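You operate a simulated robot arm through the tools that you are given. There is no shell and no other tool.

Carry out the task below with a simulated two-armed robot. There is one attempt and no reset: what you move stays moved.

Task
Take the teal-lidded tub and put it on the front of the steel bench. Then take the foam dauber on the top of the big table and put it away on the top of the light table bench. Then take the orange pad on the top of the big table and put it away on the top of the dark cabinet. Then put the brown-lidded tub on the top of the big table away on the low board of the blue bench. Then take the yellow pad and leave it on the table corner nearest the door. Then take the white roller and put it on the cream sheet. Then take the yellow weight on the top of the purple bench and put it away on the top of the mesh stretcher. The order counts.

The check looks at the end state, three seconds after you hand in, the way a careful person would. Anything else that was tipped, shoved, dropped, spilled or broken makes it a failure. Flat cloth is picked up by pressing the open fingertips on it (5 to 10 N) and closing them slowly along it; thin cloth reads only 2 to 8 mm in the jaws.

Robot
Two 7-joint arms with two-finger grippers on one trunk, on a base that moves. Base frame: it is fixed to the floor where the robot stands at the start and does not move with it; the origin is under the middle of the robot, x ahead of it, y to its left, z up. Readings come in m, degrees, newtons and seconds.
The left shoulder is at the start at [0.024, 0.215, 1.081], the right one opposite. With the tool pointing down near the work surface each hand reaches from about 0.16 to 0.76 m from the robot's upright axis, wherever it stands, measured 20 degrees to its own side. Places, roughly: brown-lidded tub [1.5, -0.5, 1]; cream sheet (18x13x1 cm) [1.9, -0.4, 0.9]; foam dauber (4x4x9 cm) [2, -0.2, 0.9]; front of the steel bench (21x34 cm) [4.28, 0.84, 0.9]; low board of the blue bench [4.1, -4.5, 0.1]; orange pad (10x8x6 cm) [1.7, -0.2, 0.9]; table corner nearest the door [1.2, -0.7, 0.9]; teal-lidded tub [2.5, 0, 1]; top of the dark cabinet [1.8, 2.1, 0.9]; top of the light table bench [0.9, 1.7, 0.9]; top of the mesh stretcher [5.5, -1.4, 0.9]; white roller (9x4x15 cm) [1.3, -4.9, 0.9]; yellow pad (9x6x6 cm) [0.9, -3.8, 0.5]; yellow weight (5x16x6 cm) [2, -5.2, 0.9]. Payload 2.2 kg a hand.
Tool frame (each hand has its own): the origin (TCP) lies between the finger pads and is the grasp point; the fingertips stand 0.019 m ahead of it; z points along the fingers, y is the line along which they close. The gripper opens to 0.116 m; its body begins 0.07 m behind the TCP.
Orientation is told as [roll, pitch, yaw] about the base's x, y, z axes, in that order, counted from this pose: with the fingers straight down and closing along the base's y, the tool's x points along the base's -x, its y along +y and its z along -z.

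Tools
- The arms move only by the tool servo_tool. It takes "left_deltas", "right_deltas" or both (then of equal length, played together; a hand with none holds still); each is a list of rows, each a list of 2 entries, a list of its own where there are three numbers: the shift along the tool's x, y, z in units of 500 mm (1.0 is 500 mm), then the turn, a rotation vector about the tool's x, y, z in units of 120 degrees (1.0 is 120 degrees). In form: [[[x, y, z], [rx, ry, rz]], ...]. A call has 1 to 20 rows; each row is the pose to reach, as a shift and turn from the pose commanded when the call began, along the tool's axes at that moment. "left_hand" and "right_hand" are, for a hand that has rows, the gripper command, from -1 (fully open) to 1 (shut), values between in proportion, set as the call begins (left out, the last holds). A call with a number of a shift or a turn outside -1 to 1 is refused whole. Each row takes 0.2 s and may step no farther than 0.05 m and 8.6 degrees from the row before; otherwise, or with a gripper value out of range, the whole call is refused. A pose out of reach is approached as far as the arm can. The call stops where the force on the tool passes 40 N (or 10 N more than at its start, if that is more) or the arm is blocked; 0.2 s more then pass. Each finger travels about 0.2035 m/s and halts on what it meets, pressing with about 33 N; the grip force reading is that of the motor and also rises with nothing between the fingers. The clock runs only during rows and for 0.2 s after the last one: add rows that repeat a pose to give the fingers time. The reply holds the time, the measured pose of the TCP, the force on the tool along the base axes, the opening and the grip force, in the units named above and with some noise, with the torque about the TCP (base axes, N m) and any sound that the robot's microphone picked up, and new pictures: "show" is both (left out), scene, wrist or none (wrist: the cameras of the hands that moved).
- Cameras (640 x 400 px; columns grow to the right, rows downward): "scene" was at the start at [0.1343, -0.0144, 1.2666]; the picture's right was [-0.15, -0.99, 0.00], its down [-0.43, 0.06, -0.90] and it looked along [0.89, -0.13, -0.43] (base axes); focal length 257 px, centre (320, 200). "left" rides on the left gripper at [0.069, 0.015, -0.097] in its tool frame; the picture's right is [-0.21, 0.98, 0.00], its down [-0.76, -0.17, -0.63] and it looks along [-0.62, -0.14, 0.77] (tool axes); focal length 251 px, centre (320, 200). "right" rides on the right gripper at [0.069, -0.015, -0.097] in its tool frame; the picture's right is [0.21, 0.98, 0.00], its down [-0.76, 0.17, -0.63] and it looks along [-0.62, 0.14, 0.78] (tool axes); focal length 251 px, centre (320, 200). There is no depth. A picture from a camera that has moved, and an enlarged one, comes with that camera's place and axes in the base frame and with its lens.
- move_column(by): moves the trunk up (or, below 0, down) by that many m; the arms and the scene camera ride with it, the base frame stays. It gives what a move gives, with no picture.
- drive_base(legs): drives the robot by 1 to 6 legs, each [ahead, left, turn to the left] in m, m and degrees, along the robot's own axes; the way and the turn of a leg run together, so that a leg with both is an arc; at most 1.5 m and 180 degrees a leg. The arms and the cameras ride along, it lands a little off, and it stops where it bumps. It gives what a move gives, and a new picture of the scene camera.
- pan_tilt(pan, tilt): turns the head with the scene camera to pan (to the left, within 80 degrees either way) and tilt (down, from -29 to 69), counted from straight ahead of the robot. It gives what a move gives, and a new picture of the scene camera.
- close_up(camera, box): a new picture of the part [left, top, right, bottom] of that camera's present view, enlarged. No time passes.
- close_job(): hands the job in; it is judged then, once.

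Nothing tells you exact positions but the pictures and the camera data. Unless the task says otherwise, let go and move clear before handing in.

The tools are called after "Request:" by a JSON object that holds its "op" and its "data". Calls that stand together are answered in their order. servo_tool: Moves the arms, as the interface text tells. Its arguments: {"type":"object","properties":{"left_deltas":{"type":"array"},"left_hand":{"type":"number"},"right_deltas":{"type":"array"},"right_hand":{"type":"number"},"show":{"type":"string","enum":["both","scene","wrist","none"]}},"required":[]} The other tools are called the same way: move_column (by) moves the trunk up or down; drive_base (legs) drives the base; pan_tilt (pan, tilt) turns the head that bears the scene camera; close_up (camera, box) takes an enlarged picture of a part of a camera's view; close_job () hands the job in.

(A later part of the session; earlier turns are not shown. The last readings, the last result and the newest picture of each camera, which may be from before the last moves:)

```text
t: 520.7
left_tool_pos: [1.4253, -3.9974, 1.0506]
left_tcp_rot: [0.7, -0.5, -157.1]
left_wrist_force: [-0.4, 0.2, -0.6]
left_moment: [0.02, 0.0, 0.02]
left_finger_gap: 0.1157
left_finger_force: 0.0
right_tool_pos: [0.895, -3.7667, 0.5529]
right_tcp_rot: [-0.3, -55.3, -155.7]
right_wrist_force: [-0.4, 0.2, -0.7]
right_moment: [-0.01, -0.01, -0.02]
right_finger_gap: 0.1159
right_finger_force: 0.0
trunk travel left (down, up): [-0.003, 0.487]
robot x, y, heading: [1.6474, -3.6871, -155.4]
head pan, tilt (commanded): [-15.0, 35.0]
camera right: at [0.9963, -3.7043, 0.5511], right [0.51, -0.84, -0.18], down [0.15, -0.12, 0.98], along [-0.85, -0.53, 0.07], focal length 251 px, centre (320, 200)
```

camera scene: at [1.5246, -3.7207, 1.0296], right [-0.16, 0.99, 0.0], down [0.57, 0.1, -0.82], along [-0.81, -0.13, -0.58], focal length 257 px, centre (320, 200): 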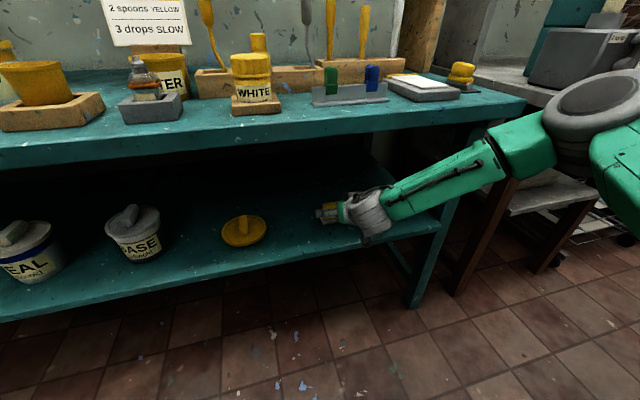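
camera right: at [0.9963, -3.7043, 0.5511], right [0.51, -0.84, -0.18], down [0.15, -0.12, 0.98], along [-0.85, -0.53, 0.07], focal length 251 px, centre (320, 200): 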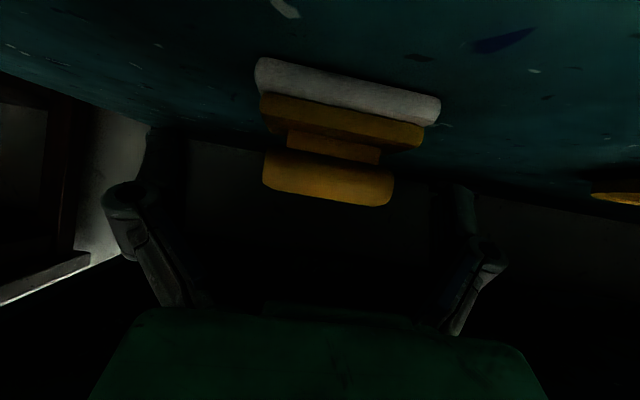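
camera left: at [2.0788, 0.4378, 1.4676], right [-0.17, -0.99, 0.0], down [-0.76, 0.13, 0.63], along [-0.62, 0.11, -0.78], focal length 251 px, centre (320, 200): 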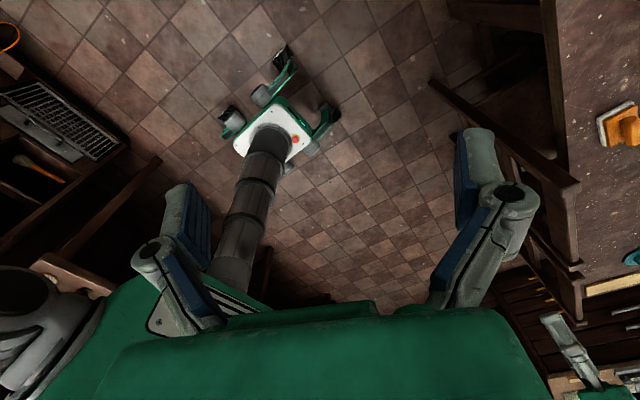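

The handle lies right between the finger pads. Closing.

Request:
{"op": "servo_tool", "data": {"right_deltas": [[[0, 0.004, 0], [0, 0, 0]], [[0, 0.008, 0], [0, 0, 0]], [[0, 0.008, 0], [0, 0, 0]], [[0, 0.008, 0], [0, 0, 0]], [[0, 0.008, 0], [0, 0, 0]]], "right_hand": 1, "show": "wrist"}}

```text
t: 521.9
left_tool_pos: [1.4278, -3.9997, 1.0504]
left_tcp_rot: [0.6, -0.4, -157.0]
left_wrist_force: [0.4, -0.5, 0.7]
left_moment: [-0.02, 0.01, 0.01]
left_finger_gap: 0.116
left_finger_force: 0.0
right_tool_pos: [0.8963, -3.7697, 0.554]
right_tcp_rot: [-0.4, -55.3, -155.6]
right_wrist_force: [-1.8, -0.2, 4.1]
right_moment: [-0.07, 0.07, -0.03]
right_finger_gap: 0.0698
right_finger_force: 32.8
trunk travel left (down, up): [-0.003, 0.487]
robot x, y, heading: [1.6499, -3.6841, -155.5]
head pan, tilt (commanded): [-15.0, 35.0]
camera right: at [0.9984, -3.7091, 0.5519], right [0.51, -0.84, -0.18], down [0.15, -0.12, 0.98], along [-0.85, -0.53, 0.07], focal length 251 px, centre (320, 200)
```

right: 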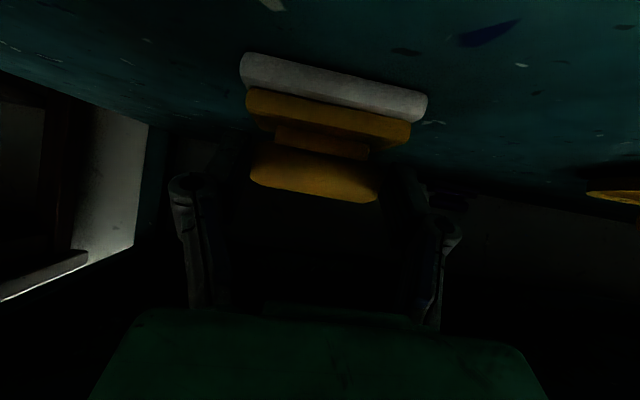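

Gripped at 0.07 m. Lifting it 4 cm off the shelf.

Request:
{"op": "servo_tool", "data": {"right_deltas": [[[-0.015, 0, -0.0105], [0, 0, 0]], [[-0.03, 0, -0.021], [0, 0, 0]], [[-0.05, 0, -0.035], [0, 0, 0]], [[-0.066, 0, -0.0455], [0, 0, 0]], [[-0.066, 0, -0.0455], [0, 0, 0]]], "show": "both"}}

```text
t: 523.1
left_tool_pos: [1.4261, -3.9998, 1.0502]
left_tcp_rot: [0.5, -0.4, -156.9]
left_wrist_force: [0.5, -0.2, -0.6]
left_moment: [-0.02, 0.0, -0.02]
left_finger_gap: 0.1156
left_finger_force: 0.2
right_tool_pos: [0.8974, -3.7704, 0.5942]
right_tcp_rot: [-0.5, -55.4, -155.6]
right_wrist_force: [0.7, -0.3, -0.9]
right_moment: [0.03, 0.02, -0.01]
right_finger_gap: 0.0696
right_finger_force: 32.2
trunk travel left (down, up): [-0.003, 0.487]
robot x, y, heading: [1.6502, -3.689, -155.6]
head pan, tilt (commanded): [-15.0, 35.0]
camera scene: at [1.5232, -3.7186, 1.0295], right [-0.16, 0.99, 0.0], down [0.57, 0.09, -0.82], along [-0.81, -0.13, -0.58], focal length 257 px, centre (320, 200)
camera right: at [0.9989, -3.7096, 0.5917], right [0.51, -0.84, -0.18], down [0.15, -0.12, 0.98], along [-0.85, -0.53, 0.07], focal length 251 px, centre (320, 200)
```

scene: 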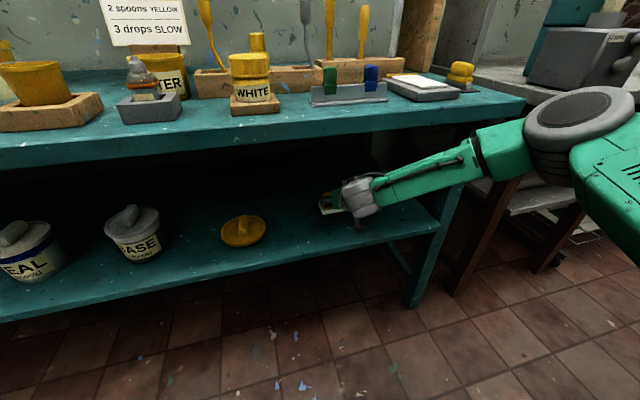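
right: 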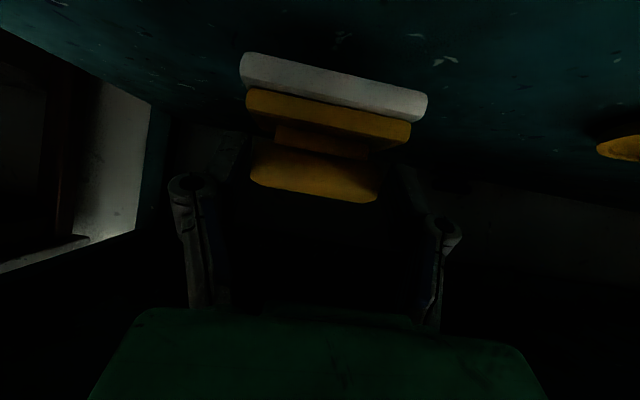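

The pad is held. I'll draw it back out from under the bench top, back the base up, and then raise it.

Request:
{"op": "servo_tool", "data": {"right_deltas": [[[0.033, 0, -0.047], [0, 0, 0]], [[0.066, 0, -0.094], [0, 0, 0]], [[0.099, 0, -0.141], [0, 0, 0]], [[0.132, 0, -0.188], [0, 0, 0]], [[0.165, 0, -0.235], [0, 0, 0]], [[0.198, 0, -0.282], [0, 0, 0]], [[0.229, 0, -0.328], [0, 0, 0]], [[0.229, 0, -0.328], [0, 0, 0]]], "show": "none"}}

Request:
{"op": "drive_base", "data": {"legs": [[-0.22, 0, 0]]}}

Request:
{"op": "servo_tool", "data": {"right_deltas": [[[-0.07, 0, -0.049], [0, 0, 0]], [[-0.14, 0, -0.098], [0, 0, 0]], [[-0.21, 0, -0.147], [0, 0, 0]], [[-0.28, 0, -0.196], [0, 0, 0]], [[-0.35, 0, -0.245], [0, 0, 0]], [[-0.42, 0, -0.294], [0, 0, 0]], [[-0.49, 0, -0.343], [0, 0, 0]], [[-0.56, 0, -0.392], [0, 0, 0]], [[-0.63, 0, -0.441], [0, 0, 0]], [[-0.7, 0, -0.49], [0, 0, 0]], [[-0.76, 0, -0.532], [0, 0, 0]]], "show": "both"}}

```text
t: 524.9
left_tool_pos: [1.4258, -3.9999, 1.051]
left_tcp_rot: [0.5, -0.3, -157.0]
left_wrist_force: [0.0, 1.3, 0.2]
left_moment: [0.01, 0.03, 0.0]
left_finger_gap: 0.116
left_finger_force: 0.0
right_tool_pos: [1.0649, -3.6968, 0.5928]
right_tcp_rot: [-0.5, -55.3, -155.6]
right_wrist_force: [1.0, 0.6, -0.5]
right_moment: [0.02, -0.01, 0.0]
right_finger_gap: 0.0695
right_finger_force: 32.8
right hand out of reach, approached as far as the arm can: row 7, 8
trunk travel left (down, up): [-0.003, 0.487]
robot x, y, heading: [1.6487, -3.686, -155.6]
head pan, tilt (commanded): [-15.0, 35.0]
```

```text
t: 526.6
left_tool_pos: [1.6294, -3.9072, 1.0505]
left_tcp_rot: [0.5, -0.4, -157.1]
left_wrist_force: [-0.3, -0.4, 0.0]
left_moment: [-0.03, 0.02, -0.01]
left_finger_gap: 0.1159
left_finger_force: 0.1
right_tool_pos: [1.2665, -3.6047, 0.5939]
right_tcp_rot: [-0.6, -55.3, -155.6]
right_wrist_force: [0.2, -0.7, -0.3]
right_moment: [0.01, -0.07, 0.0]
right_finger_gap: 0.0695
right_finger_force: 33.0
trunk travel left (down, up): [-0.003, 0.487]
robot x, y, heading: [1.8533, -3.5979, -155.7]
head pan, tilt (commanded): [-15.0, 35.0]
camera scene: at [1.7268, -3.6258, 1.0297], right [-0.16, 0.99, 0.0], down [0.57, 0.09, -0.82], along [-0.81, -0.13, -0.58], focal length 257 px, centre (320, 200)
```

scene: 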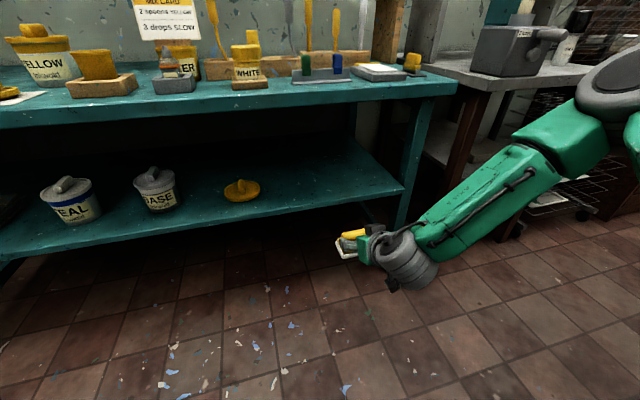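

```text
t: 529.0
left_tool_pos: [1.6305, -3.9057, 1.053]
left_tcp_rot: [0.5, -0.5, -157.0]
left_wrist_force: [-0.2, -0.3, -0.5]
left_moment: [-0.01, 0.01, 0.01]
left_finger_gap: 0.1161
left_finger_force: 0.0
right_tool_pos: [1.2702, -3.6027, 1.0596]
right_tcp_rot: [-0.5, -55.4, -155.6]
right_wrist_force: [-0.2, 0.2, -0.3]
right_moment: [0.02, -0.02, -0.02]
right_finger_gap: 0.0696
right_finger_force: 32.9
trunk travel left (down, up): [-0.003, 0.487]
robot x, y, heading: [1.8479, -3.5926, -155.3]
head pan, tilt (commanded): [-15.0, 35.0]
camera scene: at [1.727, -3.6256, 1.0297], right [-0.16, 0.99, 0.0], down [0.57, 0.09, -0.82], along [-0.81, -0.13, -0.58], focal length 257 px, centre (320, 200)
camera right: at [1.3717, -3.5425, 1.0574], right [0.51, -0.84, -0.18], down [0.15, -0.12, 0.98], along [-0.85, -0.53, 0.07], focal length 251 px, centre (320, 200)
```

scene: 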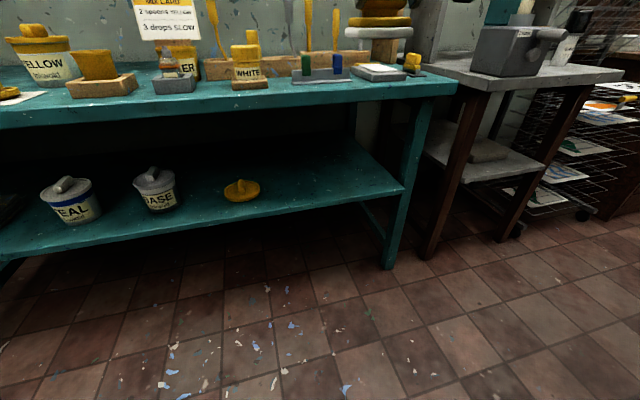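
right: 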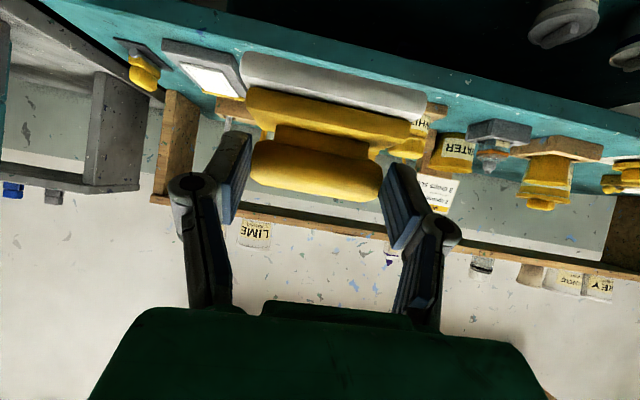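

Yellow pad in hand. The table corner near the door is back along the corridor; I'll drive there and face the table's right side.

Request:
{"op": "drive_base", "data": {"legs": [[0.13, 0, 0], [0, 0, -90.2], [1.5, 0, 0], [1.45, 0, 0], [0, 0, -90]]}}

Request:
{"op": "pan_tilt", "data": {"pan": -15, "tilt": 40}}

```text
t: 551.6
left_tool_pos: [0.7189, -0.6705, 1.0518]
left_tcp_rot: [0.6, -0.5, 22.8]
left_wrist_force: [0.1, 0.2, -0.6]
left_moment: [-0.02, -0.01, 0.04]
left_finger_gap: 0.116
left_finger_force: 0.0
right_tool_pos: [1.0777, -0.9745, 1.0578]
right_tcp_rot: [-0.6, -55.4, 24.3]
right_wrist_force: [0.8, 1.3, -1.0]
right_moment: [0.01, 0.05, -0.02]
right_finger_gap: 0.0699
right_finger_force: 33.0
trunk travel left (down, up): [-0.003, 0.487]
robot x, y, heading: [0.4973, -0.9806, 23.9]
head pan, tilt (commanded): [-15.0, 35.0]
camera scene: at [0.6222, -0.9516, 1.0297], right [0.16, -0.99, 0.0], down [-0.57, -0.09, -0.82], along [0.81, 0.13, -0.58], focal length 257 px, centre (320, 200)
```

scene: 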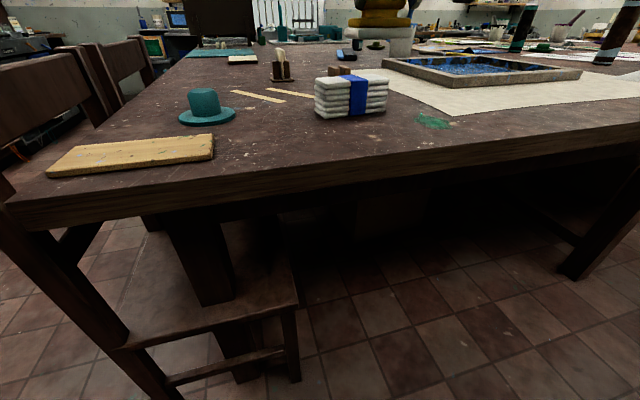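

```text
t: 552.3
left_tool_pos: [0.7165, -0.6707, 1.053]
left_tcp_rot: [0.6, -0.6, 22.9]
left_wrist_force: [-0.3, 0.2, 0.7]
left_moment: [-0.01, -0.01, 0.0]
left_finger_gap: 0.1162
left_finger_force: 0.1
right_tool_pos: [1.0756, -0.975, 1.0594]
right_tcp_rot: [-0.5, -55.5, 24.3]
right_wrist_force: [0.5, 0.1, -0.5]
right_moment: [0.01, 0.03, -0.03]
right_finger_gap: 0.0698
right_finger_force: 32.8
trunk travel left (down, up): [-0.003, 0.487]
robot x, y, heading: [0.4971, -0.98, 24.3]
head pan, tilt (commanded): [-15.0, 40.0]
camera scene: at [0.6191, -0.9522, 1.0222], right [0.16, -0.99, 0.0], down [-0.64, -0.1, -0.76], along [0.75, 0.12, -0.64], focal length 257 px, centre (320, 200)
```

scene: 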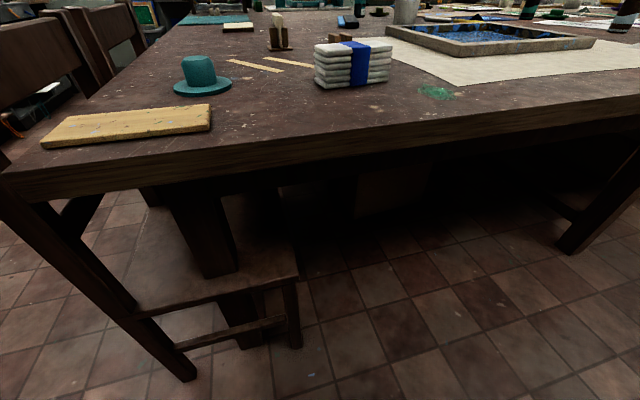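

I see the corner: a wooden board, a teal hat-shaped item, and a white stack; the free patch between them is around [1.172, -0.761]. I'll shift the base slightly so the right arm reaches it comfortably.

Request:
{"op": "drive_base", "data": {"legs": [[0.05, 0.12, 0]]}}

Request:
{"op": "move_column", "data": {"by": 0.01}}

Request:
{"op": "move_column", "data": {"by": 0.01}}

Request:
{"op": "move_column", "data": {"by": 0.01}}

Request:
{"op": "pan_tilt", "data": {"pan": -15, "tilt": 45}}

Request:
{"op": "close_up", "data": {"camera": "scene", "box": [120, 20, 460, 180]}}

```text
t: 553.6
left_tool_pos: [0.7189, -0.5566, 1.0543]
left_tcp_rot: [1.5, -0.5, 22.9]
left_wrist_force: [-0.2, -0.4, -0.3]
left_moment: [0.05, 0.03, -0.03]
left_finger_gap: 0.1159
left_finger_force: 0.0
right_tool_pos: [1.0801, -0.8605, 1.0551]
right_tcp_rot: [1.0, -55.4, 23.1]
right_wrist_force: [1.5, -0.8, 0.4]
right_moment: [0.03, 0.04, 0.12]
right_finger_gap: 0.0696
right_finger_force: 33.0
trunk travel left (down, up): [-0.003, 0.487]
robot x, y, heading: [0.4973, -0.8529, 24.3]
head pan, tilt (commanded): [-15.0, 40.0]
camera scene: at [0.6253, -0.845, 1.0211], right [0.16, -0.99, -0.02], down [-0.64, -0.09, -0.76], along [0.75, 0.13, -0.65], focal length 257 px, centre (320, 200)
```

scene: 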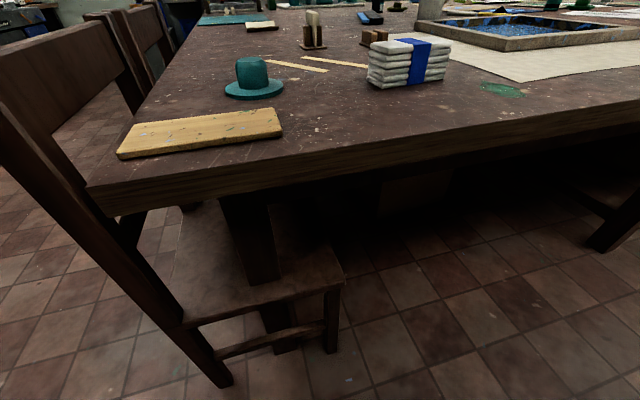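

```text
t: 554.1
left_tool_pos: [0.7216, -0.5678, 1.0649]
left_tcp_rot: [1.7, -0.7, 22.7]
left_wrist_force: [0.4, -2.2, -0.6]
left_moment: [0.14, 0.04, 0.01]
left_finger_gap: 0.116
left_finger_force: 0.0
right_tool_pos: [1.0825, -0.8709, 1.0662]
right_tcp_rot: [1.3, -55.3, 22.4]
right_wrist_force: [1.6, -2.4, -0.8]
right_moment: [0.1, 0.09, 0.12]
right_finger_gap: 0.0695
right_finger_force: 33.1
trunk travel left (down, up): [-0.013, 0.477]
robot x, y, heading: [0.4999, -0.8637, 24.2]
head pan, tilt (commanded): [-15.0, 40.0]
```

```text
t: 554.7
left_tool_pos: [0.703, -0.5236, 1.0692]
left_tcp_rot: [-0.5, -0.7, 22.9]
left_wrist_force: [-0.4, 1.3, -0.3]
left_moment: [-0.09, -0.01, 0.01]
left_finger_gap: 0.1157
left_finger_force: 0.1
right_tool_pos: [1.0627, -0.8246, 1.0845]
right_tcp_rot: [-2.5, -55.5, 26.0]
right_wrist_force: [0.0, 0.7, -0.6]
right_moment: [-0.02, 0.0, -0.09]
right_finger_gap: 0.0694
right_finger_force: 32.9
trunk travel left (down, up): [-0.023, 0.467]
robot x, y, heading: [0.4933, -0.8536, 24.5]
head pan, tilt (commanded): [-15.0, 40.0]
```

```text
t: 555.3
left_tool_pos: [0.6965, -0.51, 1.0771]
left_tcp_rot: [-1.2, -0.7, 23.1]
left_wrist_force: [-1.2, 0.9, -0.2]
left_moment: [-0.14, -0.03, 0.02]
left_finger_gap: 0.1161
left_finger_force: 0.1
right_tool_pos: [1.0548, -0.8123, 1.0982]
right_tcp_rot: [-3.8, -55.4, 27.1]
right_wrist_force: [-1.0, 2.0, -0.3]
right_moment: [-0.11, -0.01, -0.14]
right_finger_gap: 0.0696
right_finger_force: 32.7
trunk travel left (down, up): [-0.033, 0.457]
robot x, y, heading: [0.4908, -0.8496, 24.5]
head pan, tilt (commanded): [-15.0, 40.0]
```

```text
t: 556.0
left_tool_pos: [0.7079, -0.5369, 1.0808]
left_tcp_rot: [0.0, -0.7, 22.8]
left_wrist_force: [-0.1, 0.8, 0.1]
left_moment: [0.02, 0.0, 0.0]
left_finger_gap: 0.116
left_finger_force: 0.1
right_tool_pos: [1.0671, -0.8404, 1.0934]
right_tcp_rot: [-1.4, -55.7, 25.1]
right_wrist_force: [-0.6, 0.6, -1.0]
right_moment: [0.02, 0.06, 0.02]
right_finger_gap: 0.0693
right_finger_force: 32.7
trunk travel left (down, up): [-0.033, 0.457]
robot x, y, heading: [0.4929, -0.8528, 24.4]
head pan, tilt (commanded): [-15.0, 45.0]
camera scene: at [0.617, -0.8365, 1.0445], right [0.16, -0.99, -0.01], down [-0.7, -0.11, -0.7], along [0.69, 0.12, -0.71], focal length 257 px, centre (320, 200)
```

scene: 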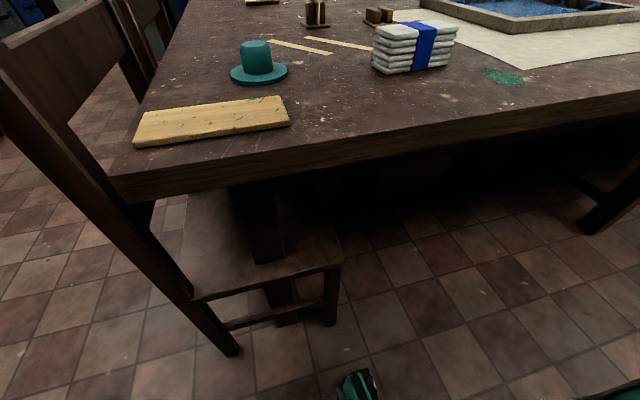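

```text
1.88 times, centred on (290, 100) of scene
camera zoom: at [0.617, -0.8365, 1.0445], right [0.16, -0.99, -0.01], down [-0.7, -0.11, -0.7], along [0.69, 0.12, -0.71], focal length 484 px, centre (376, 388)
```

zoom: 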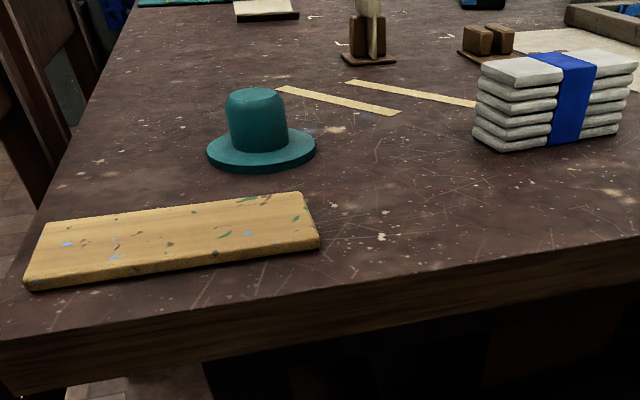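

The patch between the hat's brim and the stack is about 16 cm wide. I'll bring the pad over its middle at a safe height.

Request:
{"op": "servo_tool", "data": {"right_deltas": [[[-0.01, 0.012, 0.052], [0, 0, 0]], [[-0.02, 0.024, 0.104], [0, 0, 0]], [[-0.031, 0.037, 0.156], [0, 0, 0]], [[-0.041, 0.049, 0.208], [0, 0, 0]], [[-0.051, 0.061, 0.26], [0, 0, 0]], [[-0.051, 0.061, 0.26], [0, 0, 0]], [[-0.051, 0.061, 0.26], [0, 0, 0]]], "show": "both"}}

```text
t: 557.6
left_tool_pos: [0.7066, -0.5323, 1.0806]
left_tcp_rot: [-0.1, -0.6, 23.0]
left_wrist_force: [0.2, 0.3, 0.0]
left_moment: [-0.03, 0.02, -0.02]
left_finger_gap: 0.1161
left_finger_force: 0.1
right_tool_pos: [1.1663, -0.7583, 1.04]
right_tcp_rot: [-1.7, -55.5, 25.3]
right_wrist_force: [-0.5, 1.1, 0.0]
right_moment: [-0.03, 0.0, -0.05]
right_finger_gap: 0.0697
right_finger_force: 32.9
trunk travel left (down, up): [-0.033, 0.457]
robot x, y, heading: [0.4949, -0.8507, 24.2]
head pan, tilt (commanded): [-15.0, 45.0]
camera scene: at [0.6151, -0.8304, 1.0445], right [0.16, -0.99, -0.01], down [-0.7, -0.11, -0.7], along [0.69, 0.12, -0.71], focal length 257 px, centre (320, 200)
camera right: at [1.0625, -0.8229, 1.0376], right [-0.51, 0.84, -0.19], down [-0.16, 0.13, 0.98], along [0.85, 0.53, 0.07], focal length 251 px, centre (320, 200)
```

scene: 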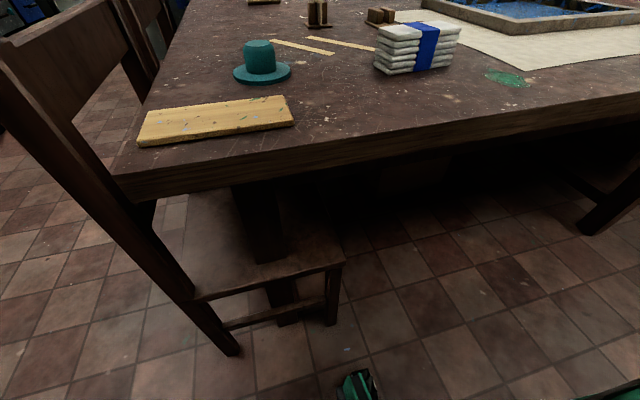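
right: 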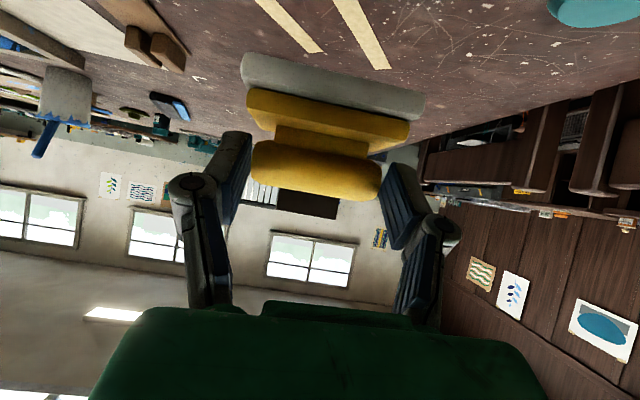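

Over the spot. Descending to ~1 cm above the table, then checking clearances.

Request:
{"op": "servo_tool", "data": {"right_deltas": [[[0.04, 0, 0.0276], [0, 0, 0]], [[0.08, 0, 0.0552], [0, 0, 0]], [[0.12, 0, 0.0828], [0, 0, 0]], [[0.16, 0, 0.1104], [0, 0, 0]], [[0.16, 0, 0.1104], [0, 0, 0]]], "show": "both"}}

Request:
{"op": "close_up", "data": {"camera": "scene", "box": [200, 0, 480, 130]}}

```text
t: 558.8
left_tool_pos: [0.7115, -0.5436, 1.082]
left_tcp_rot: [0.6, -0.7, 22.8]
left_wrist_force: [0.1, -0.5, 0.5]
left_moment: [0.04, 0.04, 0.03]
left_finger_gap: 0.1159
left_finger_force: 0.0
right_tool_pos: [1.1709, -0.7697, 0.9402]
right_tcp_rot: [-0.6, -55.5, 24.3]
right_wrist_force: [-0.5, -0.4, 0.0]
right_moment: [0.0, 0.05, 0.03]
right_finger_gap: 0.0696
right_finger_force: 33.1
trunk travel left (down, up): [-0.033, 0.457]
robot x, y, heading: [0.4972, -0.8558, 24.1]
head pan, tilt (commanded): [-15.0, 45.0]
camera scene: at [0.6112, -0.8227, 1.0449], right [0.16, -0.99, 0.0], down [-0.7, -0.12, -0.71], along [0.7, 0.11, -0.71], focal length 257 px, centre (320, 200)
camera right: at [1.0678, -0.8339, 0.9385], right [-0.5, 0.84, -0.18], down [-0.16, 0.12, 0.98], along [0.85, 0.52, 0.07], focal length 251 px, centre (320, 200)
```

scene: 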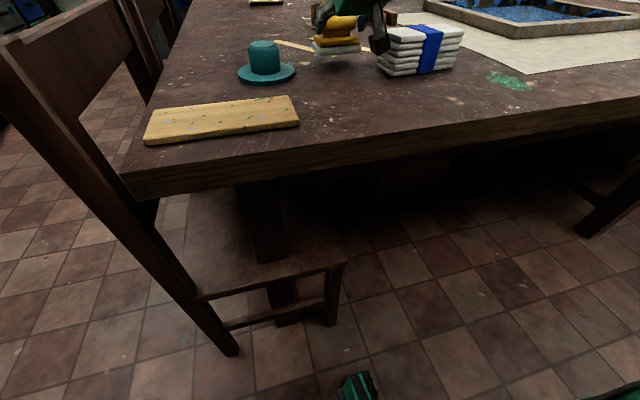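
right: 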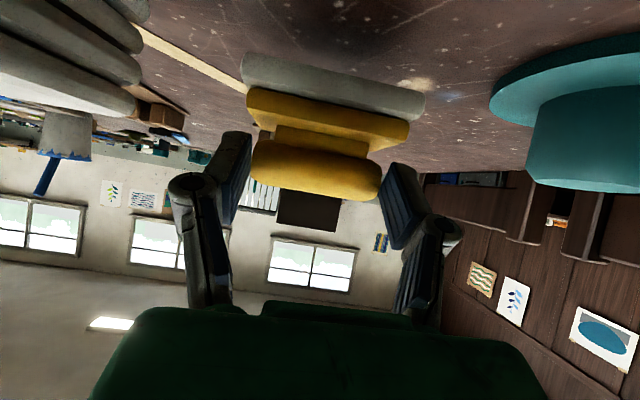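

```text
2.29 times, centred on (340, 65) of scene
camera zoom: at [0.6112, -0.8227, 1.0449], right [0.16, -0.99, 0.0], down [-0.7, -0.12, -0.71], along [0.7, 0.11, -0.71], focal length 588 px, centre (274, 509)
```

zoom: 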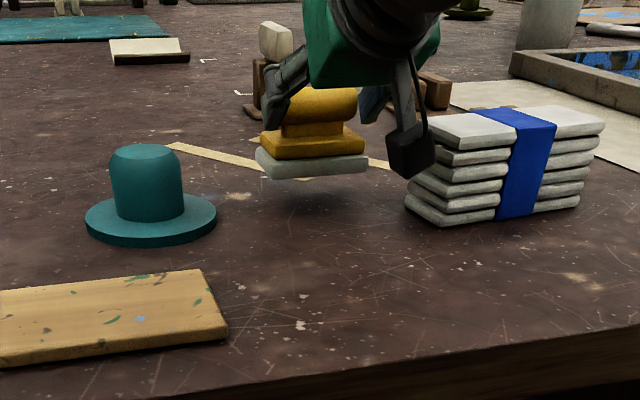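

Clear of hat, stack and tapes. Lowering until it touches.

Request:
{"op": "servo_tool", "data": {"right_deltas": [[[0.008, 0, 0.0055], [0, 0, 0]], [[0.016, 0, 0.011], [0, 0, 0]], [[0.02, 0, 0.014], [0, 0, 0]], [[0.02, 0, 0.014], [0, 0, 0]]], "show": "none"}}

Request:
{"op": "servo_tool", "data": {"right_deltas": [[[0.004, 0, 0.0028], [0, 0, 0]], [[0.008, 0, 0.0055], [0, 0, 0]], [[0.008, 0, 0.0055], [0, 0, 0]]], "show": "none"}}

```text
t: 559.8
left_tool_pos: [0.7157, -0.5542, 1.0833]
left_tcp_rot: [0.9, -0.6, 22.9]
left_wrist_force: [-0.5, -1.0, 0.0]
left_moment: [0.09, 0.05, -0.04]
left_finger_gap: 0.1162
left_finger_force: 0.1
right_tool_pos: [1.1752, -0.7799, 0.927]
right_tcp_rot: [0.2, -55.5, 23.5]
right_wrist_force: [0.0, -1.4, -0.2]
right_moment: [0.05, 0.02, 0.13]
right_finger_gap: 0.0694
right_finger_force: 32.8
trunk travel left (down, up): [-0.033, 0.457]
robot x, y, heading: [0.493, -0.8588, 24.3]
head pan, tilt (commanded): [-15.0, 45.0]
```

```text
t: 560.6
left_tool_pos: [0.7145, -0.5509, 1.0835]
left_tcp_rot: [0.9, -0.7, 22.9]
left_wrist_force: [1.1, -0.8, 0.1]
left_moment: [0.1, 0.04, 0.03]
left_finger_gap: 0.1164
left_finger_force: 0.1
right_tool_pos: [1.1746, -0.7789, 0.9224]
right_tcp_rot: [0.0, -55.5, 23.8]
right_wrist_force: [0.2, -0.8, 0.1]
right_moment: [0.07, 0.02, 0.06]
right_finger_gap: 0.0695
right_finger_force: 32.3
trunk travel left (down, up): [-0.033, 0.457]
robot x, y, heading: [0.4951, -0.8575, 24.3]
head pan, tilt (commanded): [-15.0, 45.0]
```

There's a slight residual sway and I'm a little close to the stack. I'll nudge 1.5 cm away from it and let the sway settle before touching down.

Request:
{"op": "servo_tool", "data": {"right_deltas": [[[-0.004, 0.015, -0.003], [0, 0, 0]], [[-0.004, 0.03, -0.003], [0, 0, 0]], [[-0.004, 0.03, -0.003], [0, 0, 0]], [[-0.004, 0.03, -0.003], [0, 0, 0]], [[-0.004, 0.03, -0.003], [0, 0, 0]], [[-0.004, 0.03, -0.003], [0, 0, 0]], [[-0.004, 0.03, -0.003], [0, 0, 0]], [[-0.004, 0.03, -0.003], [0, 0, 0]]], "show": "none"}}

Request:
{"op": "servo_tool", "data": {"right_deltas": [[[0, 0, 0], [0, 0, 0]], [[0, 0, 0], [0, 0, 0]], [[0, 0, 0], [0, 0, 0]], [[0, 0, 0], [0, 0, 0]]], "show": "none"}}

Request:
{"op": "servo_tool", "data": {"right_deltas": [[[0, 0, 0], [0, 0, 0]], [[0, 0, 0], [0, 0, 0]], [[0, 0, 0], [0, 0, 0]], [[0, 0, 0], [0, 0, 0]]], "show": "wrist"}}

```text
t: 562.4
left_tool_pos: [0.7052, -0.5292, 1.08]
left_tcp_rot: [-0.2, -0.6, 22.9]
left_wrist_force: [-0.5, 0.9, -0.2]
left_moment: [-0.02, 0.03, -0.03]
left_finger_gap: 0.1159
left_finger_force: 0.0
right_tool_pos: [1.1586, -0.7433, 0.9291]
right_tcp_rot: [-1.9, -55.6, 25.5]
right_wrist_force: [0.2, 0.5, -0.4]
right_moment: [-0.04, -0.03, -0.08]
right_finger_gap: 0.0695
right_finger_force: 32.8
trunk travel left (down, up): [-0.033, 0.457]
robot x, y, heading: [0.4924, -0.8555, 24.2]
head pan, tilt (commanded): [-15.0, 45.0]
```

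```text
t: 563.4
left_tool_pos: [0.7054, -0.5303, 1.0806]
left_tcp_rot: [-0.3, -0.7, 22.9]
left_wrist_force: [0.2, 0.9, 0.8]
left_moment: [-0.01, -0.01, 0.01]
left_finger_gap: 0.1161
left_finger_force: 0.1
right_tool_pos: [1.1587, -0.7439, 0.929]
right_tcp_rot: [-1.9, -55.5, 25.5]
right_wrist_force: [-0.1, 0.8, -0.8]
right_moment: [-0.03, 0.01, -0.03]
right_finger_gap: 0.0694
right_finger_force: 33.0
trunk travel left (down, up): [-0.033, 0.457]
robot x, y, heading: [0.4943, -0.8539, 24.4]
head pan, tilt (commanded): [-15.0, 45.0]
```

```text
t: 564.4
left_tool_pos: [0.7107, -0.5395, 1.0812]
left_tcp_rot: [0.4, -0.7, 22.8]
left_wrist_force: [0.4, 0.4, 0.5]
left_moment: [0.04, 0.04, 0.0]
left_finger_gap: 0.1162
left_finger_force: 0.0
right_tool_pos: [1.1635, -0.7534, 0.9264]
right_tcp_rot: [-1.0, -55.5, 24.8]
right_wrist_force: [0.7, -0.8, -1.0]
right_moment: [0.0, 0.01, 0.03]
right_finger_gap: 0.0693
right_finger_force: 33.2
trunk travel left (down, up): [-0.033, 0.457]
robot x, y, heading: [0.4977, -0.8562, 24.2]
head pan, tilt (commanded): [-15.0, 45.0]
camera right: at [1.0598, -0.8169, 0.9247], right [-0.5, 0.84, -0.19], down [-0.16, 0.12, 0.98], along [0.85, 0.52, 0.07], focal length 251 px, centre (320, 200)
```

right: 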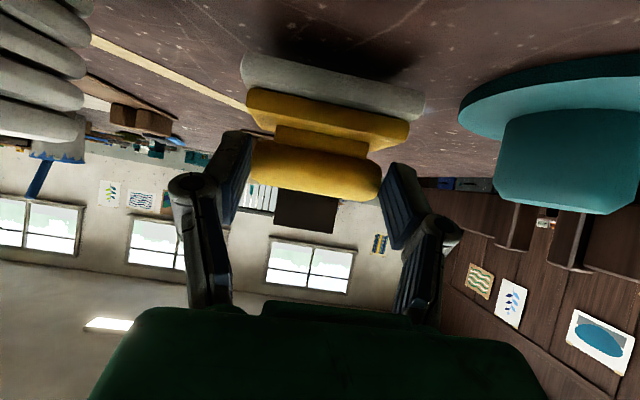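

Centered nicely now. Lowering the last few millimetres.

Request:
{"op": "servo_tool", "data": {"right_deltas": [[[0.006, 0, 0.004], [0, 0, 0]], [[0.012, 0, 0.008], [0, 0, 0]], [[0.012, 0, 0.008], [0, 0, 0]]], "show": "none"}}

Request:
{"op": "servo_tool", "data": {"right_deltas": [[[0.006, 0, 0.004], [0, 0, 0]], [[0.006, 0, 0.004], [0, 0, 0]]], "show": "none"}}

```text
t: 565.2
left_tool_pos: [0.7087, -0.5368, 1.0816]
left_tcp_rot: [0.1, -0.6, 22.9]
left_wrist_force: [0.4, 0.8, 0.6]
left_moment: [0.0, 0.02, 0.0]
left_finger_gap: 0.1159
left_finger_force: 0.0
right_tool_pos: [1.1627, -0.7518, 0.9198]
right_tcp_rot: [-1.2, -55.5, 24.7]
right_wrist_force: [0.2, -0.4, -0.6]
right_moment: [-0.01, 0.04, 0.01]
right_finger_gap: 0.0697
right_finger_force: 33.3
trunk travel left (down, up): [-0.033, 0.457]
robot x, y, heading: [0.4951, -0.8553, 24.3]
head pan, tilt (commanded): [-15.0, 45.0]
```

```text
t: 565.8
left_tool_pos: [0.7067, -0.5345, 1.0807]
left_tcp_rot: [0.0, -0.6, 22.9]
left_wrist_force: [-0.8, 0.2, 0.7]
left_moment: [-0.02, 0.01, -0.01]
left_finger_gap: 0.1158
left_finger_force: 0.1
right_tool_pos: [1.1608, -0.7493, 0.9181]
right_tcp_rot: [-1.6, -55.4, 25.1]
right_wrist_force: [-0.3, -0.2, -0.7]
right_moment: [0.02, -0.01, 0.02]
right_finger_gap: 0.0697
right_finger_force: 32.6
trunk travel left (down, up): [-0.033, 0.457]
robot x, y, heading: [0.4935, -0.8537, 24.4]
head pan, tilt (commanded): [-15.0, 45.0]
```

Request:
{"op": "servo_tool", "data": {"right_deltas": [[[0.006, 0, 0.004], [0, 0, 0]], [[0.01, 0, 0.007], [0, 0, 0]], [[0.01, 0, 0.007], [0, 0, 0]]], "show": "none"}}

Request:
{"op": "servo_tool", "data": {"right_deltas": [[[0.005, 0, 0.0035], [0, 0, 0]], [[0.008, 0, 0.0055], [0, 0, 0]]], "show": "wrist"}}

```text
t: 566.6
left_tool_pos: [0.7062, -0.5357, 1.0808]
left_tcp_rot: [0.1, -0.8, 22.8]
left_wrist_force: [-0.2, -0.6, 0.1]
left_moment: [0.01, -0.01, -0.01]
left_finger_gap: 0.116
left_finger_force: 0.1
right_tool_pos: [1.1619, -0.7504, 0.915]
right_tcp_rot: [-1.2, -56.0, 24.8]
right_wrist_force: [2.2, -1.8, 17.7]
right_moment: [0.69, 0.13, -0.14]
right_finger_gap: 0.0696
right_finger_force: 32.2
trunk travel left (down, up): [-0.033, 0.457]
robot x, y, heading: [0.4974, -0.8542, 24.4]
head pan, tilt (commanded): [-15.0, 45.0]
```

```text
t: 567.2
left_tool_pos: [0.7058, -0.5367, 1.0821]
left_tcp_rot: [0.1, -1.0, 22.9]
left_wrist_force: [0.1, -0.6, 0.6]
left_moment: [0.01, -0.01, 0.01]
left_finger_gap: 0.1162
left_finger_force: 0.1
right_tool_pos: [1.1623, -0.7515, 0.9138]
right_tcp_rot: [-1.5, -56.3, 25.0]
right_wrist_force: [5.3, -6.2, 37.1]
right_moment: [0.07, -0.49, -0.23]
right_finger_gap: 0.0697
right_finger_force: 33.0
trunk travel left (down, up): [-0.033, 0.457]
robot x, y, heading: [0.4926, -0.8556, 24.4]
head pan, tilt (commanded): [-15.0, 45.0]
camera right: at [1.0581, -0.8142, 0.9096], right [-0.5, 0.84, -0.19], down [-0.17, 0.12, 0.98], along [0.85, 0.52, 0.08], focal length 251 px, centre (320, 200)
```

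right: 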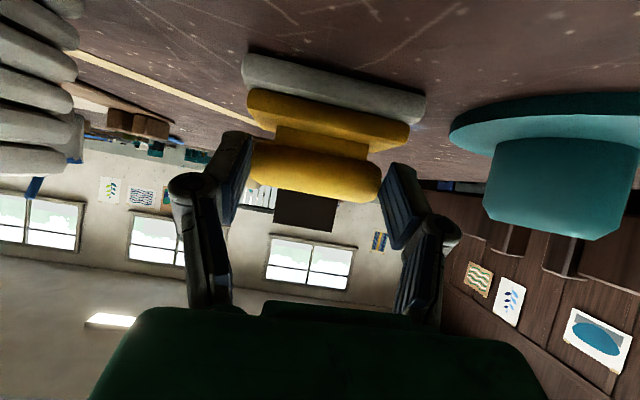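

Firm contact. Easing off, then opening slightly to release.

Request:
{"op": "servo_tool", "data": {"right_deltas": [[[-0.006, 0, -0.004], [0, 0, 0]], [[-0.01, 0, -0.007], [0, 0, 0]], [[-0.01, 0, -0.007], [0, 0, 0]]], "show": "none"}}

Request:
{"op": "servo_tool", "data": {"right_deltas": [[[0, 0, 0], [0, 0, 0]], [[0, 0, 0], [0, 0, 0]], [[0, 0, 0], [0, 0, 0]]], "right_hand": -0.5, "show": "both"}}

```text
t: 568.0
left_tool_pos: [0.7071, -0.536, 1.0822]
left_tcp_rot: [0.2, -0.8, 22.9]
left_wrist_force: [-0.4, -0.1, -0.1]
left_moment: [0.0, -0.01, 0.01]
left_finger_gap: 0.116
left_finger_force: 0.2
right_tool_pos: [1.161, -0.7505, 0.914]
right_tcp_rot: [-1.3, -55.7, 24.9]
right_wrist_force: [8.3, -3.9, 21.6]
right_moment: [0.3, -0.81, -0.15]
right_finger_gap: 0.0695
right_finger_force: 33.0
trunk travel left (down, up): [-0.033, 0.457]
robot x, y, heading: [0.4967, -0.856, 24.1]
head pan, tilt (commanded): [-15.0, 45.0]
```

```text
t: 568.8
left_tool_pos: [0.7091, -0.5357, 1.0811]
left_tcp_rot: [0.1, -0.7, 22.9]
left_wrist_force: [0.1, 0.3, -0.5]
left_moment: [-0.04, 0.01, 0.06]
left_finger_gap: 0.116
left_finger_force: 0.2
right_tool_pos: [1.1612, -0.751, 0.912]
right_tcp_rot: [-1.5, -55.5, 25.0]
right_wrist_force: [-1.3, -0.4, 0.6]
right_moment: [-0.01, 0.02, -0.01]
right_finger_gap: 0.0868
right_finger_force: 0.1
trunk travel left (down, up): [-0.033, 0.457]
robot x, y, heading: [0.4937, -0.8533, 24.4]
head pan, tilt (commanded): [-15.0, 45.0]
camera scene: at [0.6119, -0.824, 1.0448], right [0.16, -0.99, 0.0], down [-0.7, -0.12, -0.71], along [0.7, 0.11, -0.71], focal length 257 px, centre (320, 200)
camera right: at [1.0577, -0.8139, 0.9093], right [-0.51, 0.84, -0.19], down [-0.16, 0.13, 0.98], along [0.85, 0.52, 0.07], focal length 251 px, centre (320, 200)
```

scene: 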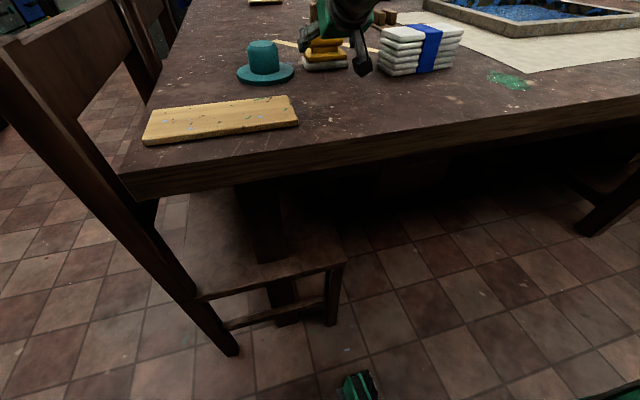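
right: 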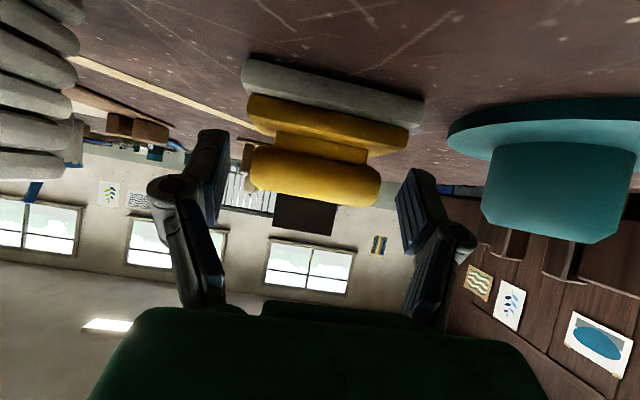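

Released. Withdrawing back and up along the tool axis.

Request:
{"op": "servo_tool", "data": {"right_deltas": [[[0, 0, -0.05], [0, 0, 0]], [[0, 0, -0.1], [0, 0, 0]], [[0, 0, -0.16], [0, 0, 0]], [[-0.06, 0, -0.22], [0, 0, 0]], [[-0.12, 0, -0.28], [0, 0, 0]], [[-0.18, 0, -0.32], [0, 0, 0]], [[-0.18, 0, -0.32], [0, 0, 0]]], "show": "scene"}}

Request:
{"op": "close_up", "data": {"camera": "scene", "box": [200, 0, 480, 130]}}

```text
t: 570.4
left_tool_pos: [0.7059, -0.532, 1.08]
left_tcp_rot: [0.0, -0.7, 22.8]
left_wrist_force: [0.4, 1.2, -0.3]
left_moment: [0.0, -0.01, -0.02]
left_finger_gap: 0.116
left_finger_force: 0.1
right_tool_pos: [1.0857, -0.7781, 1.0765]
right_tcp_rot: [-1.6, -55.5, 25.2]
right_wrist_force: [0.2, 0.1, -0.4]
right_moment: [-0.03, 0.0, -0.01]
right_finger_gap: 0.087
right_finger_force: 0.0
right hand out of reach, approached as far as the arm can: row 3
trunk travel left (down, up): [-0.033, 0.457]
robot x, y, heading: [0.494, -0.8534, 24.3]
head pan, tilt (commanded): [-15.0, 45.0]
camera scene: at [0.6104, -0.8217, 1.0449], right [0.16, -0.99, 0.0], down [-0.7, -0.12, -0.71], along [0.7, 0.11, -0.71], focal length 257 px, centre (320, 200)
```

scene: 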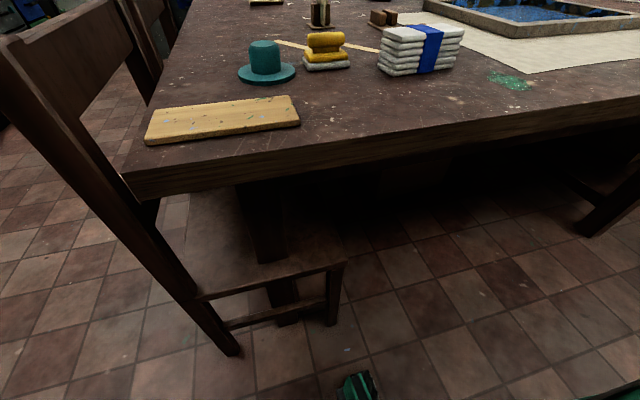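

```text
2.29 times, centred on (340, 65) of scene
camera zoom: at [0.6104, -0.8217, 1.0449], right [0.16, -0.99, 0.0], down [-0.7, -0.12, -0.71], along [0.7, 0.11, -0.71], focal length 588 px, centre (274, 509)
```

zoom: 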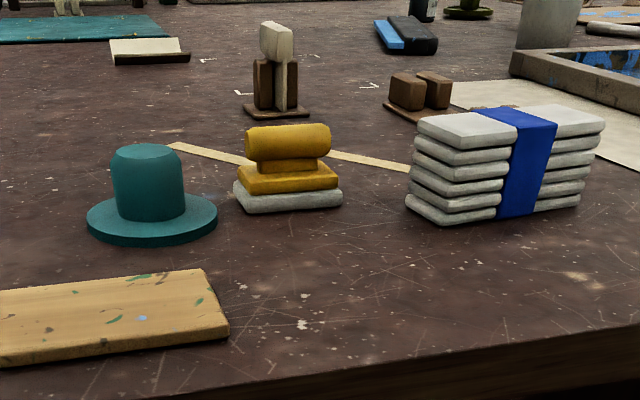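

The yellow pad stands on the table corner; step 5 is done. Next is the white roller on the far end of the teal bench. I'll straighten the right hand and drive back down the corridor.

Request:
{"op": "servo_tool", "data": {"right_deltas": [[[0.02, 0, -0.02], [0, 0.057, 0]], [[0.04, 0, -0.04], [0, 0.115, 0]], [[0.06, 0, -0.06], [0, 0.172, 0]], [[0.08, 0, -0.08], [0, 0.229, 0]], [[0.09, 0, -0.1], [0, 0.286, 0]], [[0.1, 0, -0.12], [0, 0.344, 0]], [[0.1, 0, -0.14], [0, 0.4, 0]], [[0.1, 0, -0.16], [0, 0.46, 0]]], "right_hand": -1, "show": "none"}}

Request:
{"op": "drive_base", "data": {"legs": [[-0.1, 0, 0], [0, 0, -90], [1.5, 0, 0], [1.5, 0, 0], [0.85, 0, 0]]}}

Request:
{"op": "pan_tilt", "data": {"pan": -60, "tilt": 25}}

```text
t: 572.2
left_tool_pos: [0.7092, -0.5356, 1.0814]
left_tcp_rot: [0.1, -0.7, 22.9]
left_wrist_force: [0.0, -0.5, -0.1]
left_moment: [0.01, 0.0, 0.02]
left_finger_gap: 0.1162
left_finger_force: 0.1
right_tool_pos: [0.9999, -0.8195, 1.0814]
right_tcp_rot: [-0.7, -0.1, 23.9]
right_wrist_force: [-0.1, 0.5, 0.0]
right_moment: [0.02, 0.04, 0.0]
right_finger_gap: 0.1158
right_finger_force: 0.2
trunk travel left (down, up): [-0.033, 0.457]
robot x, y, heading: [0.4943, -0.8571, 24.1]
head pan, tilt (commanded): [-15.0, 45.0]
```

```text
t: 595.2
left_tool_pos: [2.3885, -4.5631, 1.0808]
left_tcp_rot: [0.1, -0.7, -65.2]
left_wrist_force: [0.7, 1.1, 0.2]
left_moment: [-0.04, 0.0, 0.02]
left_finger_gap: 0.116
left_finger_force: 0.1
right_tool_pos: [2.1137, -4.8647, 1.0809]
right_tcp_rot: [-0.8, -0.2, -64.4]
right_wrist_force: [0.0, 1.0, 0.0]
right_moment: [0.01, 0.01, 0.01]
right_finger_gap: 0.116
right_finger_force: 0.1
trunk travel left (down, up): [-0.033, 0.457]
robot x, y, heading: [2.0607, -4.3559, -63.8]
head pan, tilt (commanded): [-15.0, 45.0]
camera scene: at [2.0958, -4.4759, 1.0448], right [-0.98, -0.19, 0.0], down [-0.14, 0.7, -0.7], along [0.14, -0.69, -0.71], focal length 257 px, centre (320, 200)
```

scene: 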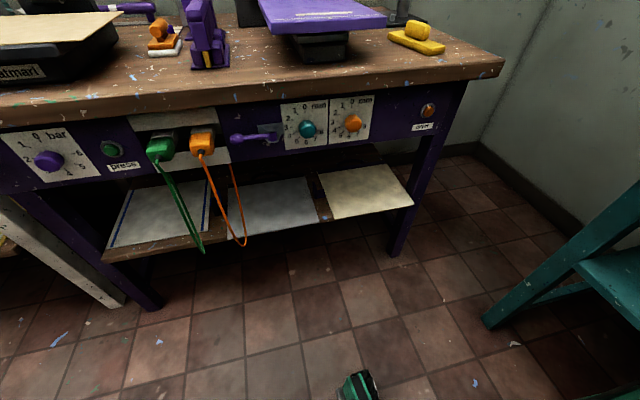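

```text
t: 596.4
left_tool_pos: [2.3873, -4.5594, 1.0813]
left_tcp_rot: [0.1, -0.7, -65.2]
left_wrist_force: [0.6, 0.0, 0.0]
left_moment: [0.0, -0.01, 0.02]
left_finger_gap: 0.1159
left_finger_force: 0.0
right_tool_pos: [2.1118, -4.8622, 1.082]
right_tcp_rot: [-0.7, -0.4, -64.3]
right_wrist_force: [0.4, -0.2, 0.2]
right_moment: [0.01, 0.01, -0.01]
right_finger_gap: 0.1159
right_finger_force: 0.1
trunk travel left (down, up): [-0.033, 0.457]
robot x, y, heading: [2.0622, -4.3573, -63.8]
head pan, tilt (commanded): [-60.0, 25.0]
camera scene: at [2.0286, -4.4724, 1.0755], right [-0.83, 0.56, 0.0], down [0.23, 0.35, -0.91], along [-0.5, -0.75, -0.42], focal length 257 px, centre (320, 200)
```

scene: 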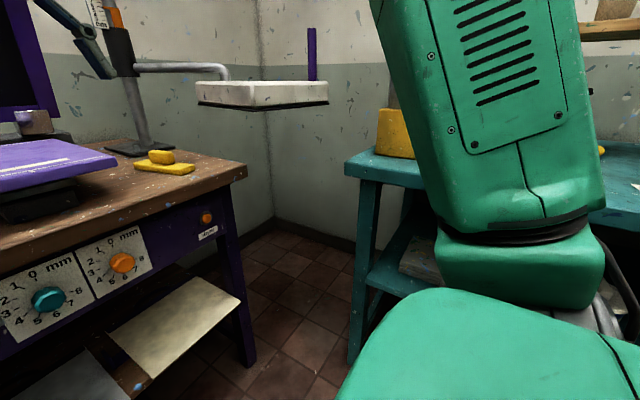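

The yellow weight is on the purple bench near [2.0, -5.18]. I'll turn right to face the end of the teal bench and find the white roller.

Request:
{"op": "drive_base", "data": {"legs": [[0, 0, -66]]}}

Request:
{"op": "pan_tilt", "data": {"pan": -10, "tilt": 25}}

Request:
{"op": "close_up", "data": {"camera": "scene", "box": [200, 80, 460, 240]}}

```text
t: 599.6
left_tool_pos: [2.0069, -4.7382, 1.0811]
left_tcp_rot: [0.1, -0.8, -131.5]
left_wrist_force: [-0.6, 0.3, 0.5]
left_moment: [0.0, 0.01, 0.02]
left_finger_gap: 0.1159
left_finger_force: 0.1
right_tool_pos: [1.6209, -4.6088, 1.0812]
right_tcp_rot: [-0.9, -0.5, -130.5]
right_wrist_force: [0.2, 0.1, -0.2]
right_moment: [0.04, -0.03, 0.01]
right_finger_gap: 0.1159
right_finger_force: 0.0
trunk travel left (down, up): [-0.033, 0.457]
robot x, y, heading: [2.0595, -4.3566, -130.1]
head pan, tilt (commanded): [-60.0, 25.0]
camera scene: at [1.9442, -4.3751, 1.0756], right [0.17, 0.98, 0.0], down [0.42, -0.07, -0.91], along [-0.89, 0.16, -0.42], focal length 257 px, centre (320, 200)
```

scene: 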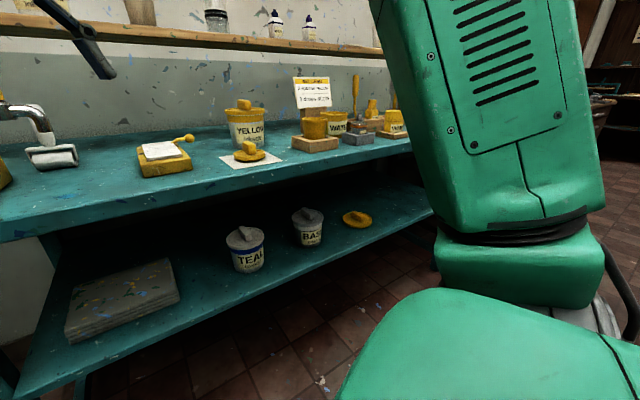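

```text
t: 600.8
left_tool_pos: [2.0083, -4.7368, 1.0814]
left_tcp_rot: [0.2, -0.8, -131.5]
left_wrist_force: [0.0, 0.0, 0.6]
left_moment: [0.0, -0.01, 0.0]
left_finger_gap: 0.116
left_finger_force: 0.1
right_tool_pos: [1.6215, -4.6071, 1.0825]
right_tcp_rot: [-0.8, -0.4, -130.5]
right_wrist_force: [0.3, 0.3, 0.1]
right_moment: [0.02, 0.0, 0.02]
right_finger_gap: 0.1161
right_finger_force: 0.1
trunk travel left (down, up): [-0.033, 0.457]
robot x, y, heading: [2.0591, -4.3603, -130.3]
head pan, tilt (commanded): [-10.0, 25.0]
camera scene: at [1.9642, -4.4503, 1.0754], right [-0.64, 0.77, 0.0], down [0.33, 0.27, -0.91], along [-0.69, -0.58, -0.42], focal length 257 px, centre (320, 200)
```

scene: 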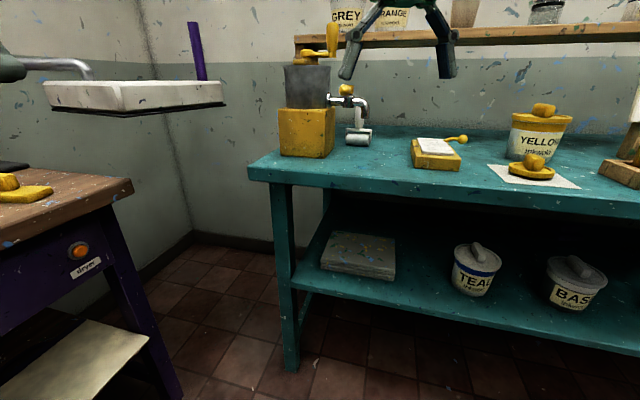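

```text
2.46 times, centred on (330, 160) of scene
camera zoom: at [1.9642, -4.4503, 1.0754], right [-0.64, 0.77, 0.0], down [0.33, 0.27, -0.91], along [-0.69, -0.58, -0.42], focal length 633 px, centre (295, 298)
```

zoom: 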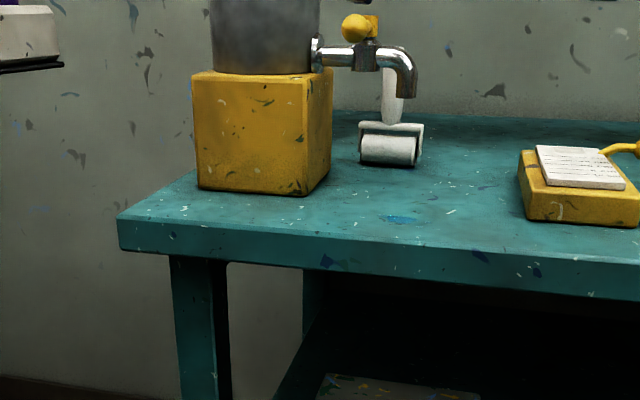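

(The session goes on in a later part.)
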